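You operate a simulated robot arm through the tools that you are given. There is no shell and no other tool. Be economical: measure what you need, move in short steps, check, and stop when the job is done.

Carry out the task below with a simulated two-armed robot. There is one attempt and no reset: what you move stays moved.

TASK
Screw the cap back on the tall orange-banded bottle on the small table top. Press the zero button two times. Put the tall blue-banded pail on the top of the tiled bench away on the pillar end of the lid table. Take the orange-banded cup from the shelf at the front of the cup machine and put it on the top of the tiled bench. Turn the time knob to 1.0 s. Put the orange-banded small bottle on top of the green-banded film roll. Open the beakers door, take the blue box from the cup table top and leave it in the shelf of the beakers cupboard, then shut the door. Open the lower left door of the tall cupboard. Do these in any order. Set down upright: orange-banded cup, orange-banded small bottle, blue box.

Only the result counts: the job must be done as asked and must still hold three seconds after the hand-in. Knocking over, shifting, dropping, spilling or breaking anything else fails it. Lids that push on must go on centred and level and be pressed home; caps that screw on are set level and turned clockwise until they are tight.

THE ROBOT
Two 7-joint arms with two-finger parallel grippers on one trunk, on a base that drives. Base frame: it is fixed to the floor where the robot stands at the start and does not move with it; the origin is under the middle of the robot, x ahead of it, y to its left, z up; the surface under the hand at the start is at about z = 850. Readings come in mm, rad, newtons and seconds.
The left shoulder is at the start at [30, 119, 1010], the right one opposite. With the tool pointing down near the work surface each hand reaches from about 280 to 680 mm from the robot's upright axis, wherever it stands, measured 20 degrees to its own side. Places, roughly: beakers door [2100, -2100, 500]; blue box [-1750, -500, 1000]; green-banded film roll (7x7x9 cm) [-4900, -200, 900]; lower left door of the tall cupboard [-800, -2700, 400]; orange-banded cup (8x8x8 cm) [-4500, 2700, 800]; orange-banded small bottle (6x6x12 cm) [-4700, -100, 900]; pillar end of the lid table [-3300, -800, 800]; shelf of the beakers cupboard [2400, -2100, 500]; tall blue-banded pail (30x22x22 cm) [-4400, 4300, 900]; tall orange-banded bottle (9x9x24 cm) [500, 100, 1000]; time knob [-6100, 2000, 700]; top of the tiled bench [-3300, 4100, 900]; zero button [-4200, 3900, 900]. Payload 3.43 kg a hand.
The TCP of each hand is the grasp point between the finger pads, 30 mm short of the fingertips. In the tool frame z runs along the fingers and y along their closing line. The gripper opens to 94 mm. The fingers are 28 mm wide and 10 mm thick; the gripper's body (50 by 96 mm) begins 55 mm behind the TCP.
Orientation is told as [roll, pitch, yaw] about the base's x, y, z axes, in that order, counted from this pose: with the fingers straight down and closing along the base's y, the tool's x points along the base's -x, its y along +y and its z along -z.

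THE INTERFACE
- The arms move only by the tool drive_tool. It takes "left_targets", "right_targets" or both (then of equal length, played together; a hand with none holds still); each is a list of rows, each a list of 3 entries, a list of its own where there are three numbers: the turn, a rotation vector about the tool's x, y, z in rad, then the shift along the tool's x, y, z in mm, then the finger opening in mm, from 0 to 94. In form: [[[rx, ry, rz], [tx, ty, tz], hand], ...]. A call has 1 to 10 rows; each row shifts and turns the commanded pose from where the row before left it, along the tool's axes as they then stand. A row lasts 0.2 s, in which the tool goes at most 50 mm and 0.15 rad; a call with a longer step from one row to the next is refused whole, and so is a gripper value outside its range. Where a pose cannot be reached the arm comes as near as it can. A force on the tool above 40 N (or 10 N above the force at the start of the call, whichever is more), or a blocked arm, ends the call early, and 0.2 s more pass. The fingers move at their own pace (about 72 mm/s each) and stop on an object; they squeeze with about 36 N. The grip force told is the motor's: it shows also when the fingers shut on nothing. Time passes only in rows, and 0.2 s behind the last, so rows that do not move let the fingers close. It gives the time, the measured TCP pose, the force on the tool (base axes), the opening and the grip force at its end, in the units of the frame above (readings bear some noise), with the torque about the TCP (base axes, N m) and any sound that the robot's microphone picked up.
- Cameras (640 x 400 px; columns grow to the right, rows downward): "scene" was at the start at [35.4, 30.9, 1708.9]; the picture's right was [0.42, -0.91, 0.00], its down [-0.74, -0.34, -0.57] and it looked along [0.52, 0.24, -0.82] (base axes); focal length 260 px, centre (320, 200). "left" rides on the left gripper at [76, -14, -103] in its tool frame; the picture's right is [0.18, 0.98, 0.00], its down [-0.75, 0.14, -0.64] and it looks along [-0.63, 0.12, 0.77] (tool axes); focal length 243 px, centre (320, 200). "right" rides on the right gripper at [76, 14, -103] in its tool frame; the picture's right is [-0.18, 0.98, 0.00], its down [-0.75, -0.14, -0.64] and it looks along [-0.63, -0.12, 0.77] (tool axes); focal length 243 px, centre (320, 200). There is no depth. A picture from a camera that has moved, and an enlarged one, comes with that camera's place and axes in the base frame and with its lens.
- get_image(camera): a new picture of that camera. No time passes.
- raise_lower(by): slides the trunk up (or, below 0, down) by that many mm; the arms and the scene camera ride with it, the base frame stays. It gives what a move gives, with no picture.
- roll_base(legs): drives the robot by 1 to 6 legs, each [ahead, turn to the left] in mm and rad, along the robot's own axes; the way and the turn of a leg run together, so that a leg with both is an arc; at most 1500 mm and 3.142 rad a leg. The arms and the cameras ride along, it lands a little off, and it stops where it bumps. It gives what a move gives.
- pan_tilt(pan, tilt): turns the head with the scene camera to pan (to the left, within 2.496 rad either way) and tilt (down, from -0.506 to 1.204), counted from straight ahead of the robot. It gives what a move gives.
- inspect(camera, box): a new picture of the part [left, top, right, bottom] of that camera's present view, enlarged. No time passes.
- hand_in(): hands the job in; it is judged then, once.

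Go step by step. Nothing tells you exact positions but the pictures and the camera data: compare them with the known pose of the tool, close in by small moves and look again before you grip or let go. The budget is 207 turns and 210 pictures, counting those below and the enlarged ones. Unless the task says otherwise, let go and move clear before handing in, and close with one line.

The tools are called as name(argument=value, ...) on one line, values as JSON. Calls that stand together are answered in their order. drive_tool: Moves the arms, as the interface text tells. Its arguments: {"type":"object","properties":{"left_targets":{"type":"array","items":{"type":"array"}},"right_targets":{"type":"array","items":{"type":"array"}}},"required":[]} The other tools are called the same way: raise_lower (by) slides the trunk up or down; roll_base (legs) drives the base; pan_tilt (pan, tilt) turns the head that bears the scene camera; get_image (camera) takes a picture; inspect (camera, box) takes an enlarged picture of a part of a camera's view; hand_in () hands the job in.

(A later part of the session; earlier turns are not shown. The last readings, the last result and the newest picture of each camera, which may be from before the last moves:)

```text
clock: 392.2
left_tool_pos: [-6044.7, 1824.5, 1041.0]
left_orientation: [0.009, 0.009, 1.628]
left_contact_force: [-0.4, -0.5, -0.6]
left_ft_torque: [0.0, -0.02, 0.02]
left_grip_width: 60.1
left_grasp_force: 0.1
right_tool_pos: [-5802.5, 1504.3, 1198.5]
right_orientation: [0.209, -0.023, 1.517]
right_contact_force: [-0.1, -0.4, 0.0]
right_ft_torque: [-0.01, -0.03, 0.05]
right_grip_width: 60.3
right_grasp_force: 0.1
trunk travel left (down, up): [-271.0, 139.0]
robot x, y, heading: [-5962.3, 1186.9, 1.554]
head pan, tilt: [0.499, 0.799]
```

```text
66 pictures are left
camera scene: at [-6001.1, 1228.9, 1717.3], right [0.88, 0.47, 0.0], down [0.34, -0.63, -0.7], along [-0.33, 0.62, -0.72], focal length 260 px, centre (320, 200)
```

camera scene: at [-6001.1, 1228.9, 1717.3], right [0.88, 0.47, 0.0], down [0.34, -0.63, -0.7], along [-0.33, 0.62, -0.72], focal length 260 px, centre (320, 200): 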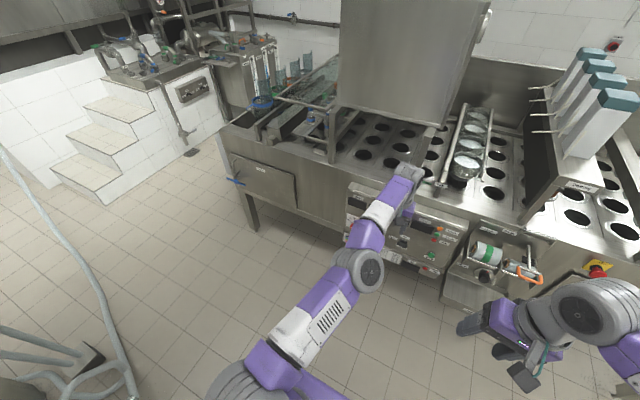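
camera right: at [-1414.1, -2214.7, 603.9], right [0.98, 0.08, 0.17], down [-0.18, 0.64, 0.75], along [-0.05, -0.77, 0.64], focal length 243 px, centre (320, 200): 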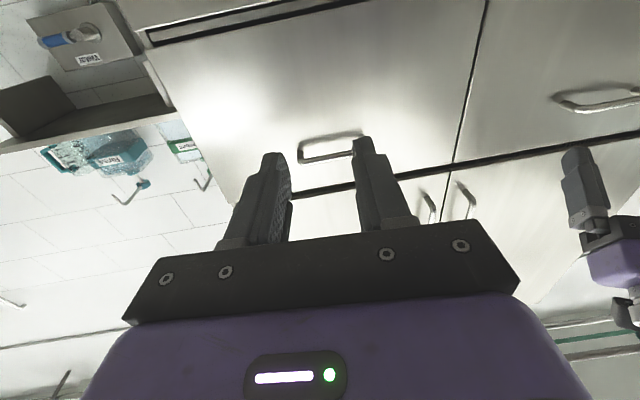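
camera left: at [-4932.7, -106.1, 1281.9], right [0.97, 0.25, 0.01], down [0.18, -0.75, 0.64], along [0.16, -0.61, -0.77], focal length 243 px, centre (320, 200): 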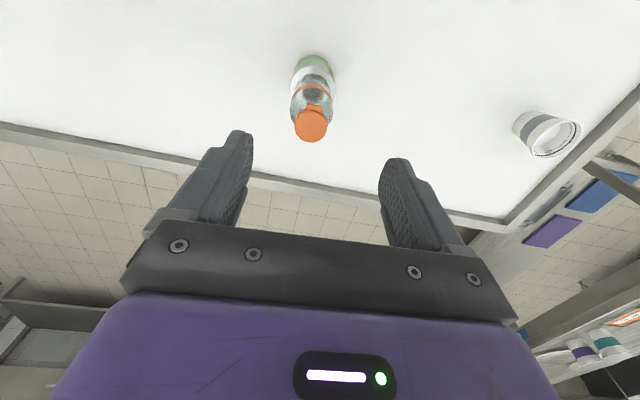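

The left arm is stretched straight, which explains why it couldn't retract. I'll try pitching the hand forward to break the elbow out of that.

drive_tool(left_targets=[[[0, -0.15, 0], [20, 20, 0], 60], [[0, -0.15, 0], [20, 20, 0], 60], [[0, -0.15, 0], [0, 20, 0], 60], [[0, -0.15, 0], [0, 20, 0], 60], [[0, -0.15, 0], [0, 20, 0], 60], [[0, -0.15, 0], [0, 0, -20], 60], [[0, -0.15, 0], [0, 0, -20], 60], [[0, -0.15, 0], [0, 0, -20], 60], [[0, -0.15, 0], [0, 0, -20], 60], [[0, -0.15, 0], [0, 0, -20], 60]])

```text
clock: 394.4
left_tool_pos: [-6109.4, 2042.2, 1127.3]
left_orientation: [0.109, -1.476, 1.521]
left_contact_force: [0.9, 0.1, -0.3]
left_ft_torque: [0.03, 0.0, 0.01]
left_grip_width: 59.6
left_grasp_force: 0.0
left hand out of reach, approached as far as the arm can: row 1, 2, 3, 4, 5, 6, 7, 8, 9, 10
right_tool_pos: [-5802.3, 1504.4, 1197.9]
right_orientation: [0.211, -0.023, 1.518]
right_contact_force: [0.6, 0.7, 1.2]
right_ft_torque: [-0.01, -0.03, 0.0]
right_grip_width: 59.9
right_grasp_force: 0.1
trunk travel left (down, up): [-271.0, 139.0]
robot x, y, heading: [-5963.8, 1182.8, 1.556]
head pan, tilt: [0.499, 0.799]
```

drive_tool(left_targets=[[[0, 0.15, 0], [0, 0, 0], 60], [[0, 0.15, 0], [0, 0, 0], 60], [[0, 0.15, 0], [0, 0, 0], 60], [[0, 0.15, 0], [0, 0, 0], 60], [[0, 0.15, 0], [0, 0, 0], 60], [[0, 0.15, 0], [0, 0, 0], 60], [[0, 0.15, 0], [0, 0, 0], 60], [[0, 0.15, 0], [0, 0, 0], 60], [[0, 0.15, 0], [0, 0, 0], 60], [[0, 0.15, 0], [0, 0, 0], 60]])

drive_tool(left_targets=[[[0, 0.15, 0], [0, 0, 0], 60], [[0, 0.15, 0], [0, 0, 0], 60], [[0, 0.15, 0], [0, 0, 0], 60], [[0, 0.15, 0], [0, 0, 0], 60], [[0, 0.15, 0], [0, 0, 0], 60], [[0, 0.15, 0], [0, 0, 0], 60], [[0, 0.15, 0], [0, 0, 0], 60], [[0, 0.15, 0], [0, 0, 0], 60]])

```text
clock: 396.6
left_tool_pos: [-6173.9, 1833.9, 1029.6]
left_orientation: [0.008, 0.011, 1.628]
left_contact_force: [1.2, -0.9, 0.2]
left_ft_torque: [0.01, -0.01, 0.03]
left_grip_width: 59.9
left_grasp_force: 0.1
left hand out of reach, approached as far as the arm can: row 1, 2, 3, 4, 5, 6, 7, 8, 9, 10
right_tool_pos: [-5801.5, 1504.8, 1197.8]
right_orientation: [0.209, -0.024, 1.517]
right_contact_force: [-0.3, 0.9, 0.4]
right_ft_torque: [-0.04, 0.0, 0.0]
right_grip_width: 59.9
right_grasp_force: 0.1
trunk travel left (down, up): [-271.0, 139.0]
robot x, y, heading: [-5962.0, 1188.2, 1.557]
head pan, tilt: [0.499, 0.799]
```

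```text
clock: 398.4
left_tool_pos: [-6167.5, 1749.3, 1023.9]
left_orientation: [0.009, 0.44, 1.615]
left_contact_force: [0.0, 0.4, -1.0]
left_ft_torque: [0.02, 0.01, 0.0]
left_grip_width: 60.2
left_grasp_force: 0.1
left hand out of reach, approached as far as the arm can: row 1, 2, 3, 4, 5, 6, 7, 8
right_tool_pos: [-5802.2, 1503.9, 1197.6]
right_orientation: [0.21, -0.024, 1.519]
right_contact_force: [0.5, -0.2, 0.0]
right_ft_torque: [-0.02, 0.01, 0.0]
right_grip_width: 59.9
right_grasp_force: 0.1
trunk travel left (down, up): [-271.0, 139.0]
robot x, y, heading: [-5965.5, 1183.3, 1.554]
head pan, tilt: [0.499, 0.799]
```

roll_base(legs=[[-250, 0]])

drive_tool(left_targets=[[[0, -0.15, 0], [0, 0, 0], 60], [[0, -0.15, 0], [0, 0, 0], 60], [[0, -0.15, 0], [0, 0, 0], 60], [[0, -0.15, 0], [0, 0, 0], 60], [[0, -0.15, 0], [0, 0, 0], 60], [[0, -0.15, 0], [0, 0, 0], 60], [[0, -0.15, 0], [0, 0, 0], 60], [[0, -0.15, 0], [0, 0, 0], 60], [[0, -0.15, 0], [0, 0, 0], 60], [[0, -0.15, 0], [0, 0, 0], 60]])

drive_tool(left_targets=[[[0, -0.15, 0], [0, 0, 0], 60], [[0, -0.15, 0], [0, 0, 0], 60], [[0, -0.15, 0], [0, 0, 0], 60], [[0, -0.15, 0], [0, 0, 0], 60], [[0, -0.15, 0], [0, 0, 0], 60], [[0, -0.15, 0], [0, 0, 0], 60], [[0, -0.15, 0], [0, 0, 0], 60], [[0, -0.15, 0], [0, 0, 0], 60], [[0, -0.15, 0], [0, 0, 0], 60], [[0, -0.15, 0], [0, 0, 0], 60]])

drive_tool(left_targets=[[[0, -0.15, 0], [0, 0, 0], 60], [[0, -0.15, 0], [0, 0, 0], 60], [[0, -0.15, 0], [0, 0, 0], 60], [[0, -0.15, 0], [0, 0, 0], 60], [[0, -0.15, 0], [0, 0, 0], 60]])

get_image(camera="scene")

```text
clock: 400.3
left_tool_pos: [-6169.3, 1502.6, 1024.7]
left_orientation: [0.01, 0.44, 1.612]
left_contact_force: [0.0, -0.5, -0.3]
left_ft_torque: [0.05, 0.0, 0.0]
left_grip_width: 60.2
left_grasp_force: 0.1
right_tool_pos: [-5805.1, 1255.8, 1199.2]
right_orientation: [0.208, -0.026, 1.518]
right_contact_force: [0.1, 0.5, 0.8]
right_ft_torque: [0.03, -0.02, 0.01]
right_grip_width: 60.0
right_grasp_force: 0.1
trunk travel left (down, up): [-271.0, 139.0]
robot x, y, heading: [-5964.0, 939.4, 1.557]
head pan, tilt: [0.499, 0.799]
```

```text
clock: 402.5
left_tool_pos: [-6169.3, 1503.3, 1023.2]
left_orientation: [0.021, -1.061, 1.592]
left_contact_force: [0.7, 0.2, -0.6]
left_ft_torque: [-0.02, 0.03, 0.0]
left_grip_width: 59.7
left_grasp_force: 0.1
right_tool_pos: [-5804.6, 1257.0, 1197.4]
right_orientation: [0.21, -0.022, 1.519]
right_contact_force: [0.2, -1.3, 0.6]
right_ft_torque: [0.0, 0.06, 0.05]
right_grip_width: 60.3
right_grasp_force: 0.0
trunk travel left (down, up): [-271.0, 139.0]
robot x, y, heading: [-5965.8, 939.8, 1.562]
head pan, tilt: [0.499, 0.799]
```

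```text
clock: 404.7
left_tool_pos: [-6169.3, 1502.0, 1023.4]
left_orientation: [3.129, -0.581, -1.523]
left_contact_force: [0.5, 0.0, 0.5]
left_ft_torque: [-0.02, 0.01, 0.01]
left_grip_width: 60.0
left_grasp_force: 0.0
right_tool_pos: [-5804.6, 1255.9, 1198.5]
right_orientation: [0.209, -0.024, 1.519]
right_contact_force: [-0.1, -0.1, 0.0]
right_ft_torque: [0.02, 0.0, -0.01]
right_grip_width: 59.8
right_grasp_force: 0.0
trunk travel left (down, up): [-271.0, 139.0]
robot x, y, heading: [-5964.4, 936.1, 1.552]
head pan, tilt: [0.499, 0.799]
```

```text
clock: 405.9
left_tool_pos: [-6174.2, 1489.3, 1068.1]
left_orientation: [3.093, 0.126, -1.545]
left_contact_force: [-0.7, -0.2, -0.2]
left_ft_torque: [0.03, 0.02, 0.02]
left_grip_width: 60.0
left_grasp_force: 0.0
left hand out of reach, approached as far as the arm can: row 4, 5
right_tool_pos: [-5805.6, 1256.9, 1198.5]
right_orientation: [0.209, -0.025, 1.516]
right_contact_force: [0.3, -0.1, -0.7]
right_ft_torque: [-0.02, 0.01, 0.0]
right_grip_width: 59.9
right_grasp_force: 0.0
trunk travel left (down, up): [-271.0, 139.0]
robot x, y, heading: [-5965.3, 941.0, 1.556]
head pan, tilt: [0.499, 0.799]
```

```text
65 pictures are left
camera scene: at [-6003.6, 981.5, 1717.4], right [0.88, 0.47, 0.0], down [0.34, -0.63, -0.7], along [-0.33, 0.62, -0.72], focal length 260 px, centre (320, 200)
```

scene: 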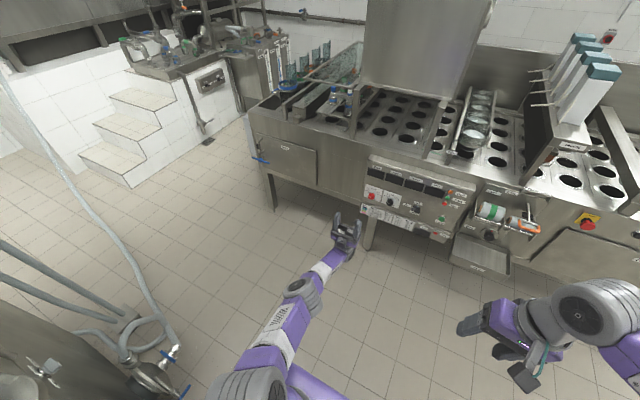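

The base move cleared the stale command, and the elbow is usable again. I'll bring the left hand to point forward, lower the trunk, and approach the knob with it.

drive_tool(left_targets=[[[0, 0.15, 0], [0, 0, 0], 60], [[0, 0.15, 0], [0, 0, 0], 60], [[0, 0.15, 0], [0, 0, 0], 60], [[0, 0.15, 0], [0, 0, 0], 60], [[0, 0.15, 0], [0, 0, 0], 60], [[0, 0.15, 0], [0, 0, 0], 60], [[0, 0.15, 0], [0, 0, 0], 60], [[0, 0.15, 0], [0, 0, 0], 60], [[0, 0.15, 0], [0, 0, 0], 60], [[0, 0.15, 0], [0, 0, 0], 60]])

raise_lower(by=-250)

roll_base(legs=[[360, 0]])

pan_tilt(pan=0.1, tilt=0.75)

get_image(camera="scene")

get_image(camera="left")

```text
clock: 408.1
left_tool_pos: [-6176.3, 1488.6, 1068.1]
left_orientation: [2.904, -1.368, -1.304]
left_contact_force: [1.0, 0.2, 0.0]
left_ft_torque: [0.02, -0.01, 0.01]
left_grip_width: 59.8
left_grasp_force: 0.0
right_tool_pos: [-5805.3, 1255.8, 1197.4]
right_orientation: [0.21, -0.024, 1.519]
right_contact_force: [-0.3, -0.5, -0.5]
right_ft_torque: [-0.03, 0.0, -0.02]
right_grip_width: 59.9
right_grasp_force: 0.0
trunk travel left (down, up): [-271.0, 139.0]
robot x, y, heading: [-5970.0, 941.1, 1.557]
head pan, tilt: [0.499, 0.799]
```

```text
clock: 410.6
left_tool_pos: [-6176.4, 1488.2, 818.5]
left_orientation: [2.911, -1.364, -1.312]
left_contact_force: [0.0, -0.1, 0.2]
left_ft_torque: [0.0, -0.03, 0.01]
left_grip_width: 60.3
left_grasp_force: 0.0
right_tool_pos: [-5804.2, 1256.2, 948.3]
right_orientation: [0.209, -0.024, 1.519]
right_contact_force: [0.5, -0.1, -0.5]
right_ft_torque: [-0.02, -0.01, -0.03]
right_grip_width: 60.0
right_grasp_force: 0.1
trunk travel left (down, up): [-21.0, 389.0]
robot x, y, heading: [-5967.1, 933.8, 1.557]
head pan, tilt: [0.499, 0.799]
```

```text
clock: 413.0
left_tool_pos: [-6171.9, 1850.7, 819.3]
left_orientation: [2.911, -1.366, -1.31]
left_contact_force: [-0.6, -0.4, 0.4]
left_ft_torque: [0.0, 0.0, -0.04]
left_grip_width: 59.8
left_grasp_force: 0.0
right_tool_pos: [-5801.8, 1615.5, 948.0]
right_orientation: [0.21, -0.024, 1.518]
right_contact_force: [-0.2, 1.1, -0.2]
right_ft_torque: [-0.02, -0.02, 0.02]
right_grip_width: 60.0
right_grasp_force: 0.0
trunk travel left (down, up): [-21.0, 389.0]
robot x, y, heading: [-5962.3, 1299.9, 1.558]
head pan, tilt: [0.499, 0.799]
```

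```text
clock: 413.8
left_tool_pos: [-6171.4, 1849.8, 818.4]
left_orientation: [2.912, -1.366, -1.311]
left_contact_force: [-0.8, 0.9, -0.1]
left_ft_torque: [0.01, 0.03, -0.02]
left_grip_width: 60.1
left_grasp_force: 0.1
right_tool_pos: [-5800.7, 1615.6, 947.4]
right_orientation: [0.211, -0.023, 1.518]
right_contact_force: [0.0, -0.1, 0.5]
right_ft_torque: [0.01, -0.02, -0.02]
right_grip_width: 59.9
right_grasp_force: 0.1
trunk travel left (down, up): [-21.0, 389.0]
robot x, y, heading: [-5960.2, 1299.2, 1.563]
head pan, tilt: [0.099, 0.75]
```

```text
64 pictures are left
camera scene: at [-5969.6, 1351.9, 1471.3], right [1.0, 0.09, 0.0], down [0.06, -0.68, -0.73], along [-0.07, 0.73, -0.68], focal length 260 px, centre (320, 200)
```

scene: 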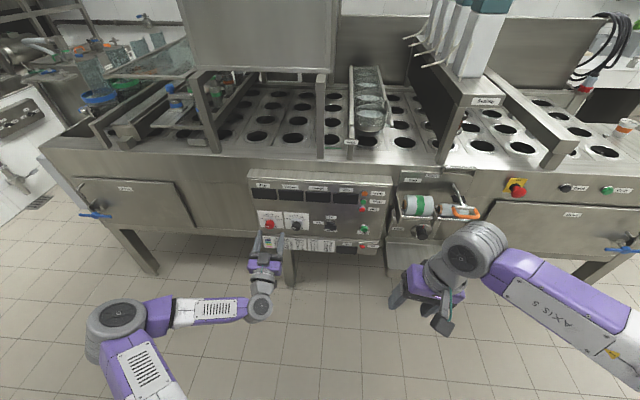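

```text
63 pictures are left
camera left: at [-6158.5, 1763.9, 722.6], right [-0.99, 0.0, -0.13], down [-0.09, -0.78, 0.62], along [-0.1, 0.62, 0.78], focal length 243 px, centre (320, 200)
```

left: 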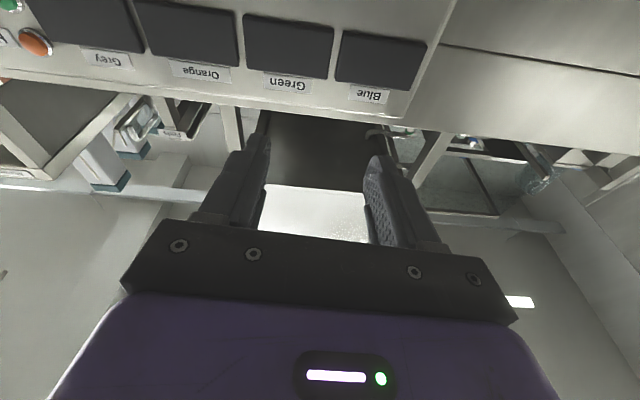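

The panel is clear to see now. I'll zoom in on the two dials.

inspect(camera="scene", box=[245, 170, 345, 260])

```text
4.44 times, centred on (295, 215) of scene
camera zoom: at [-5969.6, 1351.9, 1471.3], right [1.0, 0.09, 0.0], down [0.06, -0.68, -0.73], along [-0.07, 0.73, -0.68], focal length 1157 px, centre (431, 133)
```

zoom: 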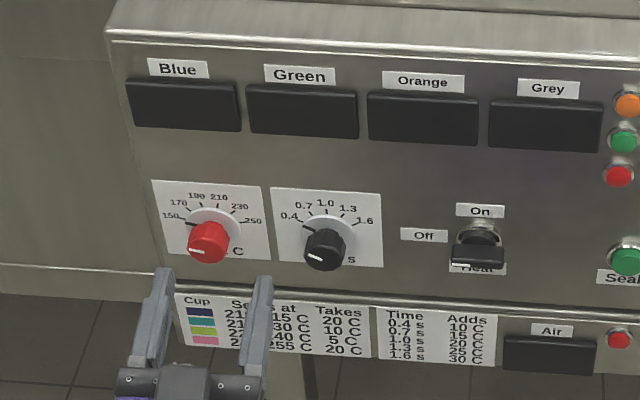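

The black dial is the time knob. It seems to point at 0.4, and 1.0 is straight up, about 60° clockwise. The knob tip is near [−6130, 2030, 687]. I'll level the left hand and bring it in front of the knob.

drive_tool(left_targets=[[[0, 0.1, 0], [0, 0, 0], 60], [[0, 0.1, 0], [0, 0, 0], 60], [[0, 0, 0], [26, -8.2, 18], 60], [[0, 0, 0], [26, -8.2, 18], 60], [[0, 0, 0], [26, -8.2, 18], 60], [[0, 0, 0], [26, -8.2, 18], 60], [[0, 0, 0], [26, -8.2, 18], 60]])

get_image(camera="left")

inspect(camera="scene", box=[245, 170, 345, 260])

```text
clock: 415.4
left_tool_pos: [-6139.5, 1940.3, 685.4]
left_orientation: [1.571, -1.523, 0.034]
left_contact_force: [-0.3, -0.1, -0.3]
left_ft_torque: [-0.01, -0.05, 0.0]
left_grip_width: 60.0
left_grasp_force: 0.1
right_tool_pos: [-5800.9, 1616.1, 948.3]
right_orientation: [0.21, -0.023, 1.518]
right_contact_force: [1.2, -0.1, 0.2]
right_ft_torque: [-0.05, 0.0, -0.01]
right_grip_width: 59.9
right_grasp_force: 0.0
trunk travel left (down, up): [-21.0, 389.0]
robot x, y, heading: [-5960.3, 1298.4, 1.56]
head pan, tilt: [0.099, 0.75]
```

```text
61 pictures are left
camera left: at [-6125.1, 1837.9, 609.4], right [-0.99, -0.03, -0.14], down [-0.08, -0.65, 0.76], along [-0.11, 0.76, 0.64], focal length 243 px, centre (320, 200)
```

left: 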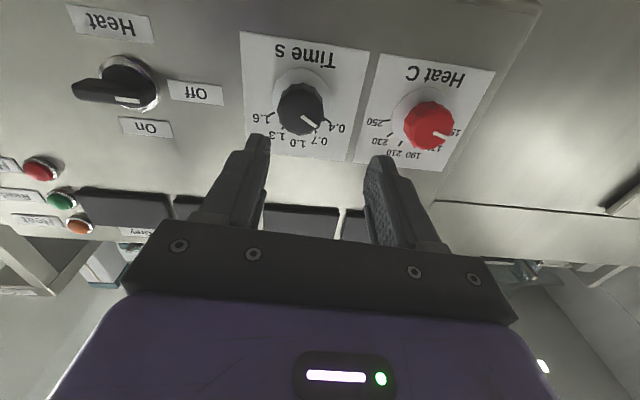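

```text
4.44 times, centred on (295, 215) of scene
camera zoom: at [-5969.4, 1352.2, 1471.3], right [1.0, 0.09, 0.0], down [0.06, -0.68, -0.73], along [-0.06, 0.73, -0.68], focal length 1157 px, centre (431, 133)
```

zoom: 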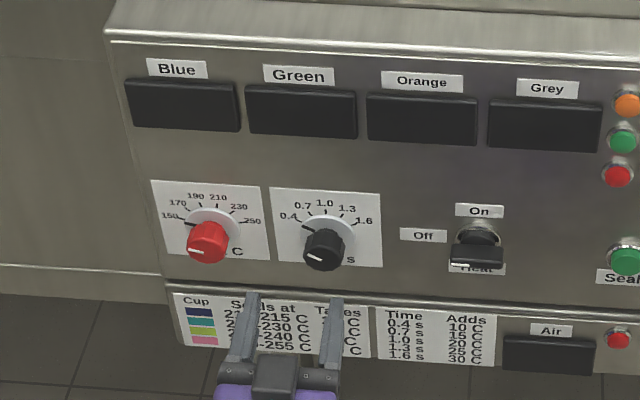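

The pointer is on 0.4, and the knob face is at about [−6125, 2033, 680]. I'll centre on it and move the fingers around it.

drive_tool(left_targets=[[[0, 0, 0], [5.5, -14.5, 0], 48], [[0, 0, 0], [0, 0, 30], 48], [[0, 0, 0], [0, 0, 25], 48]])

get_image(camera="left")

```text
clock: 416.2
left_tool_pos: [-6128.8, 1997.2, 679.7]
left_orientation: [1.578, -1.525, 0.031]
left_contact_force: [-0.8, -0.3, 0.4]
left_ft_torque: [-0.01, 0.04, 0.03]
left_grip_width: 47.8
left_grasp_force: 0.1
right_tool_pos: [-5801.7, 1615.8, 947.7]
right_orientation: [0.21, -0.024, 1.519]
right_contact_force: [0.6, 0.1, 1.0]
right_ft_torque: [-0.01, 0.01, -0.01]
right_grip_width: 60.1
right_grasp_force: 0.1
trunk travel left (down, up): [-21.0, 389.0]
robot x, y, heading: [-5957.8, 1300.9, 1.555]
head pan, tilt: [0.099, 0.75]
```

```text
59 pictures are left
camera left: at [-6113.2, 1894.1, 603.8], right [-0.99, -0.03, -0.14], down [-0.08, -0.65, 0.76], along [-0.12, 0.76, 0.64], focal length 243 px, centre (320, 200)
```

left: 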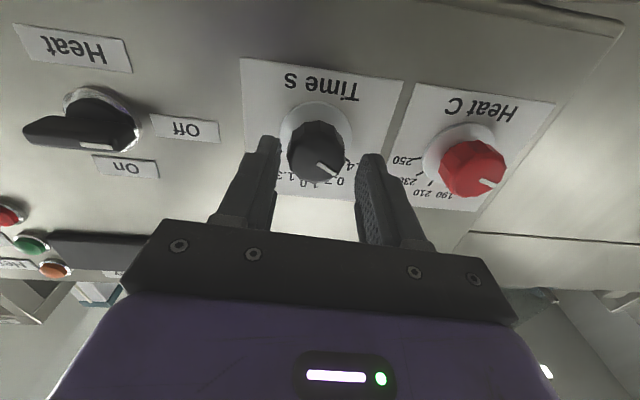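

The knob is centred between the fingers. I'll advance, close, and turn 60° clockwise.

drive_tool(left_targets=[[[0, 0, 0], [-3, 0, 10], 48], [[0, 0, 0], [0, 0, 9], 48], [[0, 0, 0], [0, 0, 0], 15], [[0, 0, 0], [0, 0, 0], 15], [[0, 0, 0], [0, 0, 0], 15]])

drive_tool(left_targets=[[[0, 0, 0.15], [0, 0, 0], 15], [[0, 0, 0.15], [0, 0, 0], 15], [[0, 0, 0.15], [0, 0, 0], 15], [[0, 0, 0.15], [0, 0, 0], 15], [[0, 0, 0.15], [0, 0, 0], 15], [[0, 0, 0.15], [0, 0, 0], 15], [[0, 0, 0.15], [0, 0, 0], 15]])

inspect(camera="scene", box=[255, 180, 345, 250])

get_image(camera="left")

```text
clock: 417.4
left_tool_pos: [-6126.0, 2014.3, 683.7]
left_orientation: [1.562, -1.525, 0.038]
left_contact_force: [8.6, 0.1, -1.8]
left_ft_torque: [0.29, -0.02, -1.23]
left_grip_width: 36.1
left_grasp_force: 44.8
right_tool_pos: [-5800.1, 1616.2, 947.6]
right_orientation: [0.209, -0.023, 1.519]
right_contact_force: [-0.5, 0.3, 0.0]
right_ft_torque: [-0.02, 0.02, 0.02]
right_grip_width: 60.0
right_grasp_force: 0.1
trunk travel left (down, up): [-21.0, 389.0]
robot x, y, heading: [-5962.7, 1297.4, 1.559]
head pan, tilt: [0.099, 0.75]
```

```text
clock: 419.0
left_tool_pos: [-6123.1, 2015.3, 681.6]
left_orientation: [1.565, -0.471, 0.028]
left_contact_force: [23.5, -2.5, -14.7]
left_ft_torque: [-0.09, -0.09, -1.22]
left_grip_width: 35.6
left_grasp_force: 44.9
right_tool_pos: [-5798.5, 1617.2, 946.3]
right_orientation: [0.211, -0.021, 1.518]
right_contact_force: [-0.8, 0.0, -0.3]
right_ft_torque: [-0.01, -0.01, 0.0]
right_grip_width: 60.1
right_grasp_force: 0.1
trunk travel left (down, up): [-21.0, 389.0]
robot x, y, heading: [-5960.9, 1298.6, 1.556]
head pan, tilt: [0.099, 0.75]
```

```text
5.71 times, centred on (300, 215) of scene
camera zoom: at [-5967.5, 1353.5, 1471.2], right [1.0, 0.09, 0.0], down [0.06, -0.68, -0.73], along [-0.07, 0.73, -0.68], focal length 1488 px, centre (434, 114)
```

zoom: 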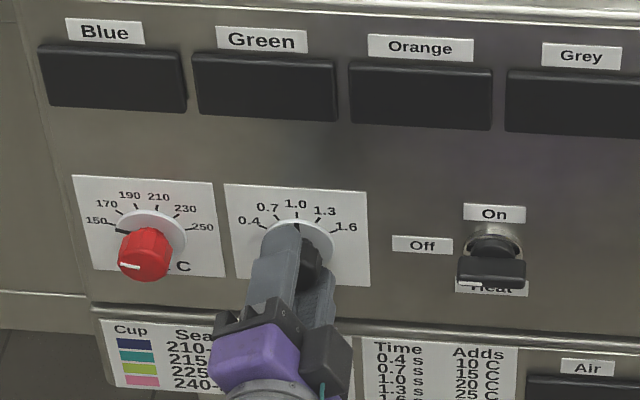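

```text
57 pictures are left
camera left: at [-6181.6, 1910.4, 634.4], right [-0.61, -0.01, 0.79], down [0.62, -0.62, 0.47], along [0.49, 0.78, 0.39], focal length 243 px, centre (320, 200)
```

left: 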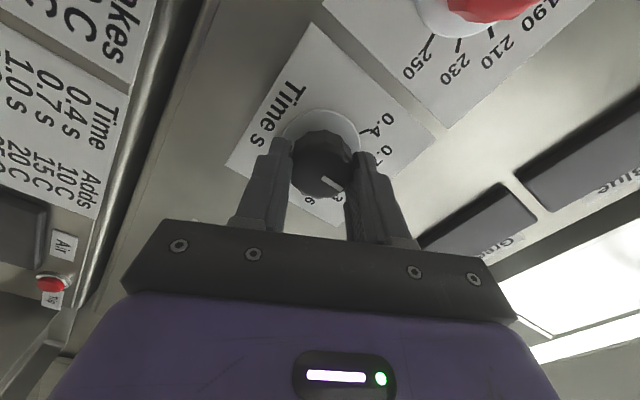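

The dial pointer appears at 1.0. I'll release and back off to read it.

drive_tool(left_targets=[[[0, 0, 0], [0, 0, 0], 48], [[0, 0, 0], [0, 0, 0], 48], [[0, 0, 0], [0, 0, -35], 48], [[0, 0, 0], [0, 0, -45], 48], [[0, 0, 0], [0, 0, -45], 48]])

inspect(camera="scene", box=[255, 180, 345, 250])

inspect(camera="left", box=[230, 40, 430, 220])

```text
clock: 420.2
left_tool_pos: [-6125.2, 1889.0, 683.5]
left_orientation: [1.572, -0.475, 0.034]
left_contact_force: [0.1, -0.1, 0.1]
left_ft_torque: [-0.02, -0.01, 0.0]
left_grip_width: 48.1
left_grasp_force: 0.0
right_tool_pos: [-5800.4, 1616.1, 947.7]
right_orientation: [0.209, -0.024, 1.518]
right_contact_force: [0.2, 0.3, 1.1]
right_ft_torque: [0.01, -0.02, -0.01]
right_grip_width: 60.0
right_grasp_force: 0.0
trunk travel left (down, up): [-21.0, 389.0]
robot x, y, heading: [-5963.0, 1300.0, 1.559]
head pan, tilt: [0.099, 0.75]
```

```text
5.71 times, centred on (300, 215) of scene
camera zoom: at [-5969.4, 1351.8, 1471.3], right [1.0, 0.09, 0.0], down [0.06, -0.68, -0.73], along [-0.06, 0.73, -0.68], focal length 1488 px, centre (434, 114)
```

zoom: 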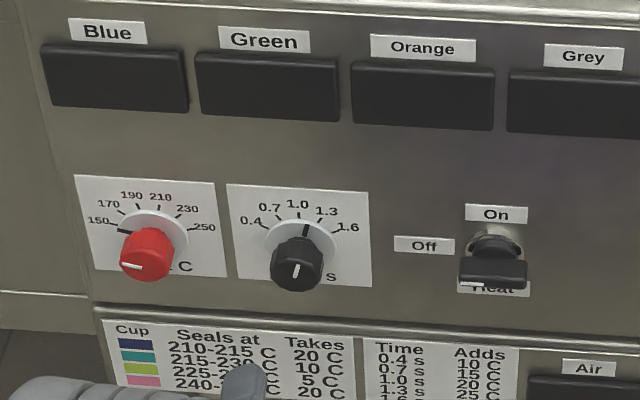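

```text
2.22 times, centred on (330, 130) of left
camera zoom: at [-6181.1, 1784.5, 635.7], right [-0.61, -0.02, 0.79], down [0.63, -0.62, 0.47], along [0.48, 0.78, 0.39], focal length 539 px, centre (298, 356)
```

zoom: 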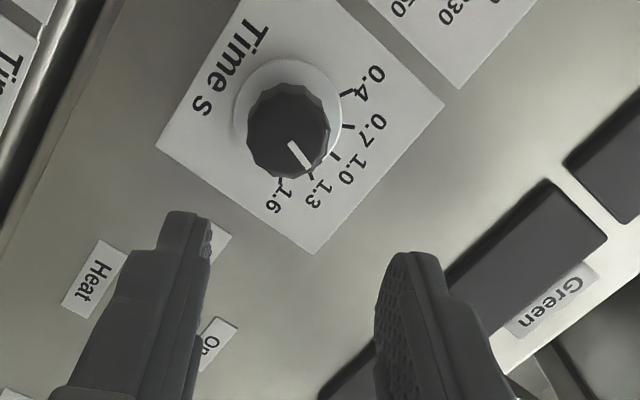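

It reads slightly past 1.0 (about 11° too far). I'll regrip and turn back 0.2 rad.

drive_tool(left_targets=[[[0, 0, 0], [0, 0, 45], 48], [[0, 0, 0], [0, 0, 45], 48], [[0, 0, 0], [0, 0, 35], 48], [[0, 0, 0], [0, 0, 0], 15], [[0, 0, 0], [0, 0, 0], 15], [[0, 0, 0], [0, 0, 0], 15], [[0, 0, -0.1], [0, 0, 0], 15], [[0, 0, -0.1], [0, 0, 0], 15], [[0, 0, 0], [0, 0, 0], 15]])

drive_tool(left_targets=[[[0, 0, 0], [0, 0, 0], 48], [[0, 0, 0], [0, 0, 0], 48], [[0, 0, 0], [0, 0, -35], 48], [[0, 0, 0], [0, 0, -45], 48], [[0, 0, 0], [0, 0, -45], 48]])

inspect(camera="left", box=[230, 40, 430, 220])

inspect(camera="scene", box=[275, 190, 325, 235])

```text
clock: 422.2
left_tool_pos: [-6126.6, 2015.0, 679.7]
left_orientation: [1.56, -0.677, 0.038]
left_contact_force: [9.1, -10.2, -15.3]
left_ft_torque: [-1.32, -0.04, -0.39]
left_grip_width: 34.8
left_grasp_force: 45.2
right_tool_pos: [-5800.9, 1615.8, 947.7]
right_orientation: [0.209, -0.024, 1.518]
right_contact_force: [0.5, -0.3, -0.4]
right_ft_torque: [0.03, -0.06, -0.02]
right_grip_width: 60.2
right_grasp_force: 0.0
trunk travel left (down, up): [-21.0, 389.0]
robot x, y, heading: [-5960.5, 1299.7, 1.56]
head pan, tilt: [0.099, 0.75]
```

```text
clock: 423.4
left_tool_pos: [-6123.5, 1889.9, 684.1]
left_orientation: [1.57, -0.676, 0.035]
left_contact_force: [0.0, 0.7, 0.0]
left_ft_torque: [0.0, -0.05, -0.01]
left_grip_width: 47.8
left_grasp_force: 0.0
right_tool_pos: [-5801.9, 1615.2, 948.4]
right_orientation: [0.208, -0.024, 1.518]
right_contact_force: [-0.1, -0.3, 0.1]
right_ft_torque: [0.0, 0.0, -0.04]
right_grip_width: 59.8
right_grasp_force: 0.1
trunk travel left (down, up): [-21.0, 389.0]
robot x, y, heading: [-5960.9, 1300.3, 1.558]
head pan, tilt: [0.099, 0.75]
```

```text
2.22 times, centred on (330, 130) of left
camera zoom: at [-6169.8, 1784.7, 626.0], right [-0.76, -0.03, 0.65], down [0.52, -0.63, 0.58], along [0.39, 0.78, 0.49], focal length 539 px, centre (298, 356)
```

zoom: 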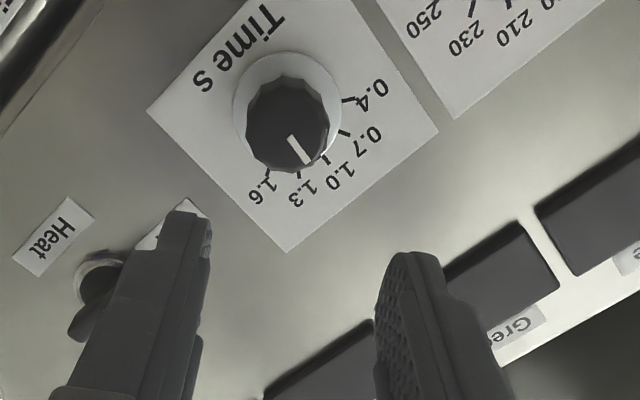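

```text
8.89 times, centred on (300, 212) of scene
camera zoom: at [-5969.4, 1351.8, 1471.3], right [1.0, 0.09, 0.0], down [0.06, -0.68, -0.73], along [-0.06, 0.73, -0.68], focal length 2315 px, centre (498, 89)
```

zoom: 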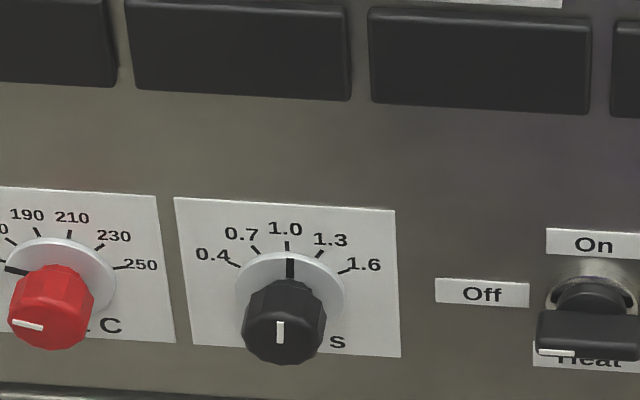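

The dial now reads exactly 1.0. Next is the cup: I see an orange-banded cup at the machine's east end near [−4570, 2672, 850]. I'll unroll and retract the left hand, raise the trunk, and drive round.

drive_tool(left_targets=[[[0, 0, -0.14], [0, 0, -45], 48], [[0, 0, -0.14], [0, 0, -45], 48], [[0, 0, -0.14], [0, 0, -45], 48], [[0, 0, -0.14], [0, 0, -45], 48], [[0, 0, -0.14], [0, 0, -40], 48], [[0, 0, -0.15], [0, 0, 0], 48]], right_targets=[[[-0.1, 0, 0], [0, 0, 0], 90], [[-0.1, 0, 0], [0, 0, 0], 90], [[0, 0, 0], [0, 0, 0], 90], [[0, 0, 0], [0, 0, 0], 90], [[0, 0, 0], [0, 0, 0], 90], [[0, 0, 0], [0, 0, 0], 90]])

raise_lower(by=250)

roll_base(legs=[[-120, 0], [0, -1.56], [1500, 0], [560, 0], [0, 1.57], [1420, 0]])

pan_tilt(pan=0.6, tilt=0.55)

get_image(camera="scene")

```text
clock: 425.0
left_tool_pos: [-6117.5, 1691.6, 704.8]
left_orientation: [2.748, -1.475, -1.147]
left_contact_force: [-0.3, -0.7, -0.6]
left_ft_torque: [0.04, 0.02, 0.0]
left_grip_width: 47.9
left_grasp_force: 0.1
right_tool_pos: [-5801.8, 1615.6, 948.2]
right_orientation: [0.41, -0.022, 1.518]
right_contact_force: [-0.4, -0.2, 0.0]
right_ft_torque: [0.01, 0.01, 0.0]
right_grip_width: 90.1
right_grasp_force: 0.1
trunk travel left (down, up): [-21.0, 389.0]
robot x, y, heading: [-5964.4, 1299.1, 1.564]
head pan, tilt: [0.099, 0.75]
stopped in row 6 (left hand): the arm was blocked; the commanded pose is now the measured one
```

```text
clock: 427.6
left_tool_pos: [-6116.2, 1690.4, 954.1]
left_orientation: [2.742, -1.477, -1.141]
left_contact_force: [0.0, -0.6, -0.5]
left_ft_torque: [0.01, 0.02, -0.03]
left_grip_width: 47.8
left_grasp_force: 0.1
right_tool_pos: [-5800.4, 1617.0, 1198.4]
right_orientation: [0.411, -0.022, 1.518]
right_contact_force: [-0.6, 0.2, -0.7]
right_ft_torque: [0.0, 0.0, -0.03]
right_grip_width: 90.0
right_grasp_force: 0.0
trunk travel left (down, up): [-271.0, 139.0]
robot x, y, heading: [-5964.1, 1300.0, 1.56]
head pan, tilt: [0.099, 0.75]
```

```text
clock: 453.0
left_tool_pos: [-4079.9, 2985.3, 952.6]
left_orientation: [2.752, -1.477, -1.135]
left_contact_force: [0.0, -0.1, 0.7]
left_ft_torque: [-0.02, 0.0, 0.0]
left_grip_width: 48.2
left_grasp_force: 0.1
right_tool_pos: [-3764.0, 2915.5, 1198.4]
right_orientation: [0.41, -0.022, 1.535]
right_contact_force: [-0.3, 0.1, -0.2]
right_ft_torque: [0.02, -0.01, 0.0]
right_grip_width: 90.0
right_grasp_force: 0.1
trunk travel left (down, up): [-271.0, 139.0]
robot x, y, heading: [-3916.4, 2594.0, 1.579]
head pan, tilt: [0.099, 0.75]
```

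```text
clock: 453.9
left_tool_pos: [-4080.3, 2985.1, 953.5]
left_orientation: [2.758, -1.477, -1.144]
left_contact_force: [0.6, -0.2, 0.1]
left_ft_torque: [0.0, 0.0, 0.0]
left_grip_width: 48.0
left_grasp_force: 0.0
right_tool_pos: [-3763.1, 2915.9, 1198.2]
right_orientation: [0.41, -0.023, 1.537]
right_contact_force: [0.0, 0.0, -0.4]
right_ft_torque: [0.01, 0.02, -0.01]
right_grip_width: 90.0
right_grasp_force: 0.1
trunk travel left (down, up): [-271.0, 139.0]
robot x, y, heading: [-3917.2, 2595.3, 1.574]
head pan, tilt: [0.6, 0.55]
```

```text
52 pictures are left
camera scene: at [-3969.5, 2640.1, 1738.7], right [0.82, 0.57, 0.0], down [0.3, -0.43, -0.85], along [-0.48, 0.7, -0.52], focal length 260 px, centre (320, 200)
```

scene: 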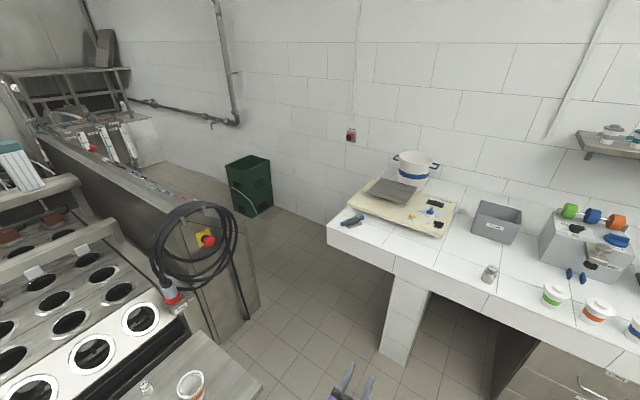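

The cup is on the end shelf at about [−4520, 2731]. I'll turn left to face it, straightening the right hand on the way.

roll_base(legs=[[0, 1.57]])

drive_tool(right_targets=[[[0.14, 0, 0], [0, 0, 0], 94], [[0.14, 0, 0], [0, 0, 0], 94], [[0.13, 0, 0], [0, 0, 0], 94], [[0, 0, 0], [-30, 0, 0], 94], [[0, 0, 0], [-40, 0, 0], 94], [[0, 0, 0], [-40, 0, 0], 94]])

get_image(camera="right")

```text
clock: 458.1
left_tool_pos: [-4308.4, 2436.7, 954.3]
left_orientation: [2.766, -1.475, 0.42]
left_contact_force: [-0.3, -0.6, -0.2]
left_ft_torque: [-0.02, 0.0, 0.0]
left_grip_width: 48.2
left_grasp_force: 0.0
right_tool_pos: [-4238.1, 2751.0, 1199.3]
right_orientation: [0.411, -0.022, 3.104]
right_contact_force: [0.6, 0.7, -0.7]
right_ft_torque: [0.01, 0.05, -0.02]
right_grip_width: 90.0
right_grasp_force: 0.1
trunk travel left (down, up): [-271.0, 139.0]
robot x, y, heading: [-3916.4, 2593.1, -3.14]
head pan, tilt: [0.6, 0.55]
```

```text
clock: 459.5
left_tool_pos: [-4309.7, 2436.7, 954.2]
left_orientation: [2.766, -1.474, 0.419]
left_contact_force: [-0.6, 0.7, -0.5]
left_ft_torque: [0.01, 0.02, 0.0]
left_grip_width: 48.0
left_grasp_force: 0.0
right_tool_pos: [-4347.8, 2757.1, 1200.5]
right_orientation: [-0.001, -0.025, 3.105]
right_contact_force: [-0.7, 0.3, -0.9]
right_ft_torque: [0.03, -0.02, 0.04]
right_grip_width: 94.0
right_grasp_force: 0.1
trunk travel left (down, up): [-271.0, 139.0]
robot x, y, heading: [-3918.3, 2593.3, -3.143]
head pan, tilt: [0.6, 0.55]
```

```text
51 pictures are left
camera right: at [-4269.4, 2738.9, 1302.1], right [-0.22, -0.98, 0.0], down [-0.73, 0.17, 0.66], along [-0.64, 0.14, -0.75], focal length 243 px, centre (320, 200)
```

right: 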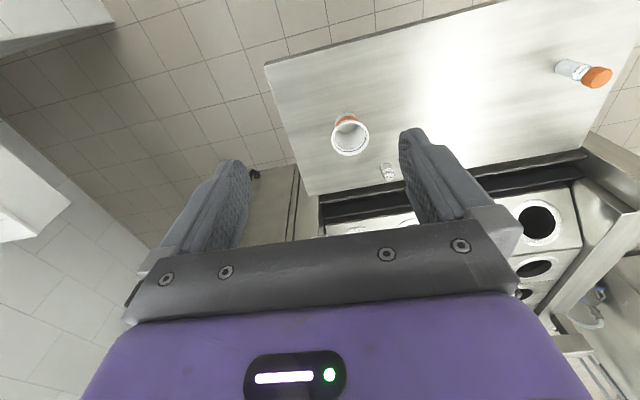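

The cup rim is at about [−4500, 2730]. I'll move closer above it and look again.

drive_tool(right_targets=[[[0, 0, 0], [-31, 6.6, 30], 94], [[0, 0, 0], [-31, 6.6, 30], 94], [[0, 0, 0], [-31, 6.6, 30], 94], [[0, 0, 0], [-31, 6.6, 30], 94], [[0, 0, 0], [-31, 6.6, 30], 94]])

get_image(camera="right")

```text
clock: 460.7
left_tool_pos: [-4310.1, 2435.5, 953.6]
left_orientation: [2.767, -1.478, 0.418]
left_contact_force: [-0.4, 0.6, -0.1]
left_ft_torque: [0.02, -0.02, 0.0]
left_grip_width: 47.9
left_grasp_force: 0.0
right_tool_pos: [-4509.5, 2729.4, 1053.3]
right_orientation: [-0.001, -0.022, 3.105]
right_contact_force: [-1.0, -0.4, -0.5]
right_ft_torque: [-0.01, -0.07, 0.0]
right_grip_width: 93.7
right_grasp_force: 0.0
trunk travel left (down, up): [-271.0, 139.0]
robot x, y, heading: [-3917.8, 2594.9, -3.143]
head pan, tilt: [0.6, 0.55]
```

```text
50 pictures are left
camera right: at [-4429.5, 2711.8, 1155.7], right [-0.22, -0.98, 0.0], down [-0.73, 0.17, 0.66], along [-0.64, 0.14, -0.75], focal length 243 px, centre (320, 200)
```

right: 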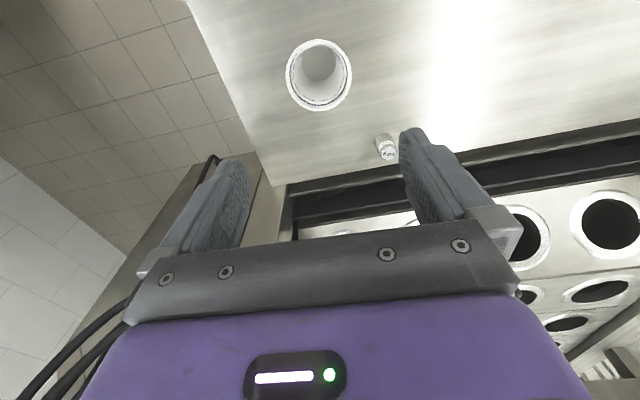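

The rim is at about [−4504, 2728, 848]. I'll correct 5 mm, descend with the fingers straddling the cup, and close.

drive_tool(right_targets=[[[0, 0, 0], [5.5, 1.5, 40], 94], [[0, 0, 0], [0, 0, 45], 94], [[0, 0, 0], [0, 0, 45], 94], [[0, 0, 0], [0, 0, 30], 94]])

get_image(camera="right")

```text
clock: 461.7
left_tool_pos: [-4308.8, 2437.2, 953.1]
left_orientation: [2.766, -1.477, 0.418]
left_contact_force: [-0.1, 0.3, 0.2]
left_ft_torque: [-0.01, -0.02, 0.01]
left_grip_width: 47.7
left_grasp_force: 0.0
right_tool_pos: [-4504.9, 2726.3, 893.3]
right_orientation: [-0.002, -0.025, 3.102]
right_contact_force: [0.5, 0.0, 0.1]
right_ft_torque: [-0.02, 0.06, 0.0]
right_grip_width: 94.0
right_grasp_force: 0.1
trunk travel left (down, up): [-271.0, 139.0]
robot x, y, heading: [-3916.1, 2594.8, -3.142]
head pan, tilt: [0.6, 0.55]
```

```text
49 pictures are left
camera right: at [-4425.9, 2710.4, 995.2], right [-0.22, -0.98, 0.0], down [-0.73, 0.17, 0.66], along [-0.64, 0.14, -0.75], focal length 243 px, centre (320, 200)
```

right: 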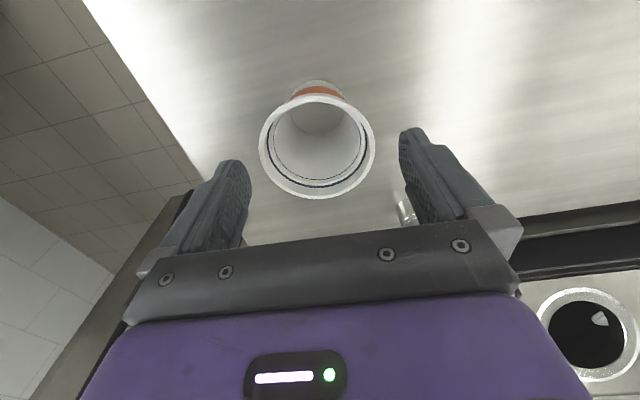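

drive_tool(right_targets=[[[0, 0, 0], [2, -2, 30], 94], [[0, 0, 0], [0, 0, 30], 94], [[0, 0, 0], [0, 0, 0], 60], [[0, 0, 0], [0, 0, 0], 60], [[0, 0, 0], [0, 0, 0], 60], [[0, 0, 0], [0, 0, -20], 60], [[0, 0, 0], [0, 0, -40], 60], [[0, 0, 0], [0, 0, -45], 60], [[0, 0, 0], [0, 0, -45], 60], [[0, 0, 0], [0, 0, -45], 60]])

get_image(camera="right")

```text
clock: 463.9
left_tool_pos: [-4308.8, 2435.9, 954.4]
left_orientation: [2.772, -1.477, 0.415]
left_contact_force: [-0.3, 0.1, -0.2]
left_ft_torque: [-0.01, 0.02, 0.02]
left_grip_width: 48.0
left_grasp_force: 0.0
right_tool_pos: [-4499.1, 2729.9, 1029.5]
right_orientation: [-0.001, -0.023, 3.105]
right_contact_force: [-0.2, 0.5, 0.1]
right_ft_torque: [0.01, 0.02, 0.02]
right_grip_width: 71.6
right_grasp_force: 35.8
trunk travel left (down, up): [-271.0, 139.0]
robot x, y, heading: [-3919.4, 2593.9, -3.145]
head pan, tilt: [0.6, 0.55]
```

```text
48 pictures are left
camera right: at [-4420.7, 2712.1, 1131.1], right [-0.22, -0.98, 0.0], down [-0.73, 0.17, 0.66], along [-0.64, 0.14, -0.75], focal length 243 px, centre (320, 200)
```

right: 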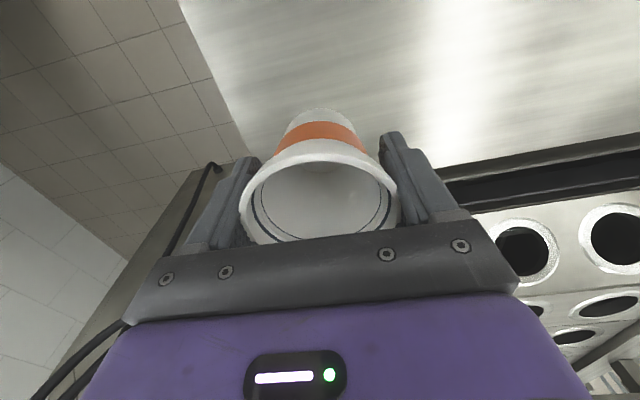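

The cup is held. I'll turn north and drive to the tiled bench, aiming for the free tiles near [−3930, 3700].

roll_base(legs=[[0, -1.286], [560, 0], [0, -0.282]])

pan_tilt(pan=0, tilt=0.75)

get_image(camera="scene")

get_image(camera="right")

```text
clock: 471.2
left_tool_pos: [-4233.6, 3517.7, 953.2]
left_orientation: [2.754, -1.474, -1.141]
left_contact_force: [0.1, 0.4, -1.1]
left_ft_torque: [-0.02, -0.02, 0.02]
left_grip_width: 48.2
left_grasp_force: 0.1
right_tool_pos: [-3939.7, 3709.9, 1028.3]
right_orientation: [-0.001, -0.022, 1.533]
right_contact_force: [-0.7, 0.2, 0.5]
right_ft_torque: [0.0, 0.01, 0.0]
right_grip_width: 71.5
right_grasp_force: 36.5
trunk travel left (down, up): [-271.0, 139.0]
robot x, y, heading: [-4071.6, 3130.1, 1.573]
head pan, tilt: [0.6, 0.55]
```

```text
clock: 472.2
left_tool_pos: [-4233.2, 3517.9, 953.4]
left_orientation: [2.76, -1.476, -1.145]
left_contact_force: [-0.9, 0.2, -0.5]
left_ft_torque: [0.05, 0.03, -0.01]
left_grip_width: 48.1
left_grasp_force: 0.1
right_tool_pos: [-3940.5, 3709.3, 1029.5]
right_orientation: [0.0, -0.023, 1.534]
right_contact_force: [0.4, -0.4, 0.1]
right_ft_torque: [0.02, -0.01, 0.0]
right_grip_width: 71.6
right_grasp_force: 35.9
trunk travel left (down, up): [-271.0, 139.0]
robot x, y, heading: [-4073.6, 3126.5, 1.576]
head pan, tilt: [0.0, 0.75]
```

```text
47 pictures are left
camera scene: at [-4073.8, 3181.0, 1721.3], right [1.0, 0.0, 0.0], down [0.0, -0.68, -0.73], along [0.0, 0.73, -0.68], focal length 260 px, centre (320, 200)
```

scene: 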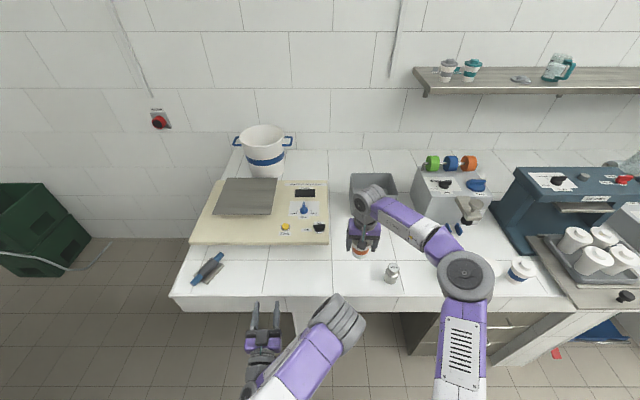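

```text
46 pictures are left
camera right: at [-3956.9, 3631.7, 1130.3], right [-0.98, 0.22, 0.0], down [0.17, 0.73, 0.66], along [0.14, 0.64, -0.75], focal length 243 px, centre (320, 200)
```

right: 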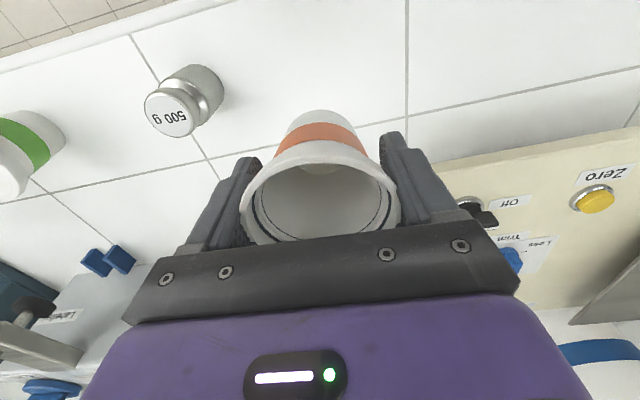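

The cup is above free tiles, clear of the 500 g weight and the scale, and the yellow Zero button is in view. I'll lower the cup.

drive_tool(right_targets=[[[0, 0, 0], [0, 0, 35], 60], [[0, 0, 0], [0, 0, 30], 60], [[0, 0, 0], [0, 0, 10], 60], [[0, 0, 0], [0, 0, 6], 60], [[0, 0, 0], [0, 0, 5], 60], [[0, 0, 0], [0, 0, 4], 60], [[0, 0, 0], [0, 0, 4], 60]])

inspect(camera="scene", box=[320, 200, 420, 290])

```text
clock: 473.8
left_tool_pos: [-4232.8, 3516.6, 953.6]
left_orientation: [2.76, -1.475, -1.146]
left_contact_force: [0.2, 0.0, 0.1]
left_ft_torque: [0.02, 0.03, 0.02]
left_grip_width: 47.8
left_grasp_force: 0.0
right_tool_pos: [-3940.5, 3711.1, 934.4]
right_orientation: [0.0, -0.023, 1.535]
right_contact_force: [0.3, -0.1, -0.1]
right_ft_torque: [-0.01, 0.01, 0.01]
right_grip_width: 71.3
right_grasp_force: 35.9
trunk travel left (down, up): [-271.0, 139.0]
robot x, y, heading: [-4075.1, 3127.9, 1.575]
head pan, tilt: [0.0, 0.75]
```

```text
4.44 times, centred on (370, 245) of scene
camera zoom: at [-4073.7, 3181.1, 1721.3], right [1.0, 0.0, 0.0], down [0.0, -0.68, -0.73], along [0.0, 0.73, -0.68], focal length 1157 px, centre (98, 0)
```

zoom: 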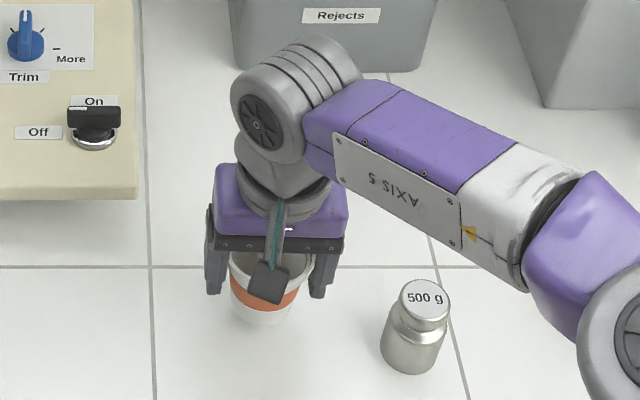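

drive_tool(right_targets=[[[0, 0, 0], [0, 0, 4], 60], [[0, 0, 0], [0, 0, 3], 60], [[0, 0, 0], [0, 0, 3], 60], [[0, 0, 0], [0, 0, 3], 60], [[0, 0, 0], [0, 0, 3], 60]])

```text
clock: 475.0
left_tool_pos: [-4232.2, 3518.1, 953.2]
left_orientation: [2.758, -1.474, -1.145]
left_contact_force: [-0.4, -0.2, 0.5]
left_ft_torque: [0.0, 0.01, -0.04]
left_grip_width: 48.1
left_grasp_force: 0.0
right_tool_pos: [-3940.8, 3712.1, 918.6]
right_orientation: [0.0, -0.021, 1.535]
right_contact_force: [-0.3, -0.8, 0.1]
right_ft_torque: [0.01, -0.03, 0.0]
right_grip_width: 71.5
right_grasp_force: 36.3
trunk travel left (down, up): [-271.0, 139.0]
robot x, y, heading: [-4074.8, 3128.1, 1.575]
head pan, tilt: [0.0, 0.75]
```

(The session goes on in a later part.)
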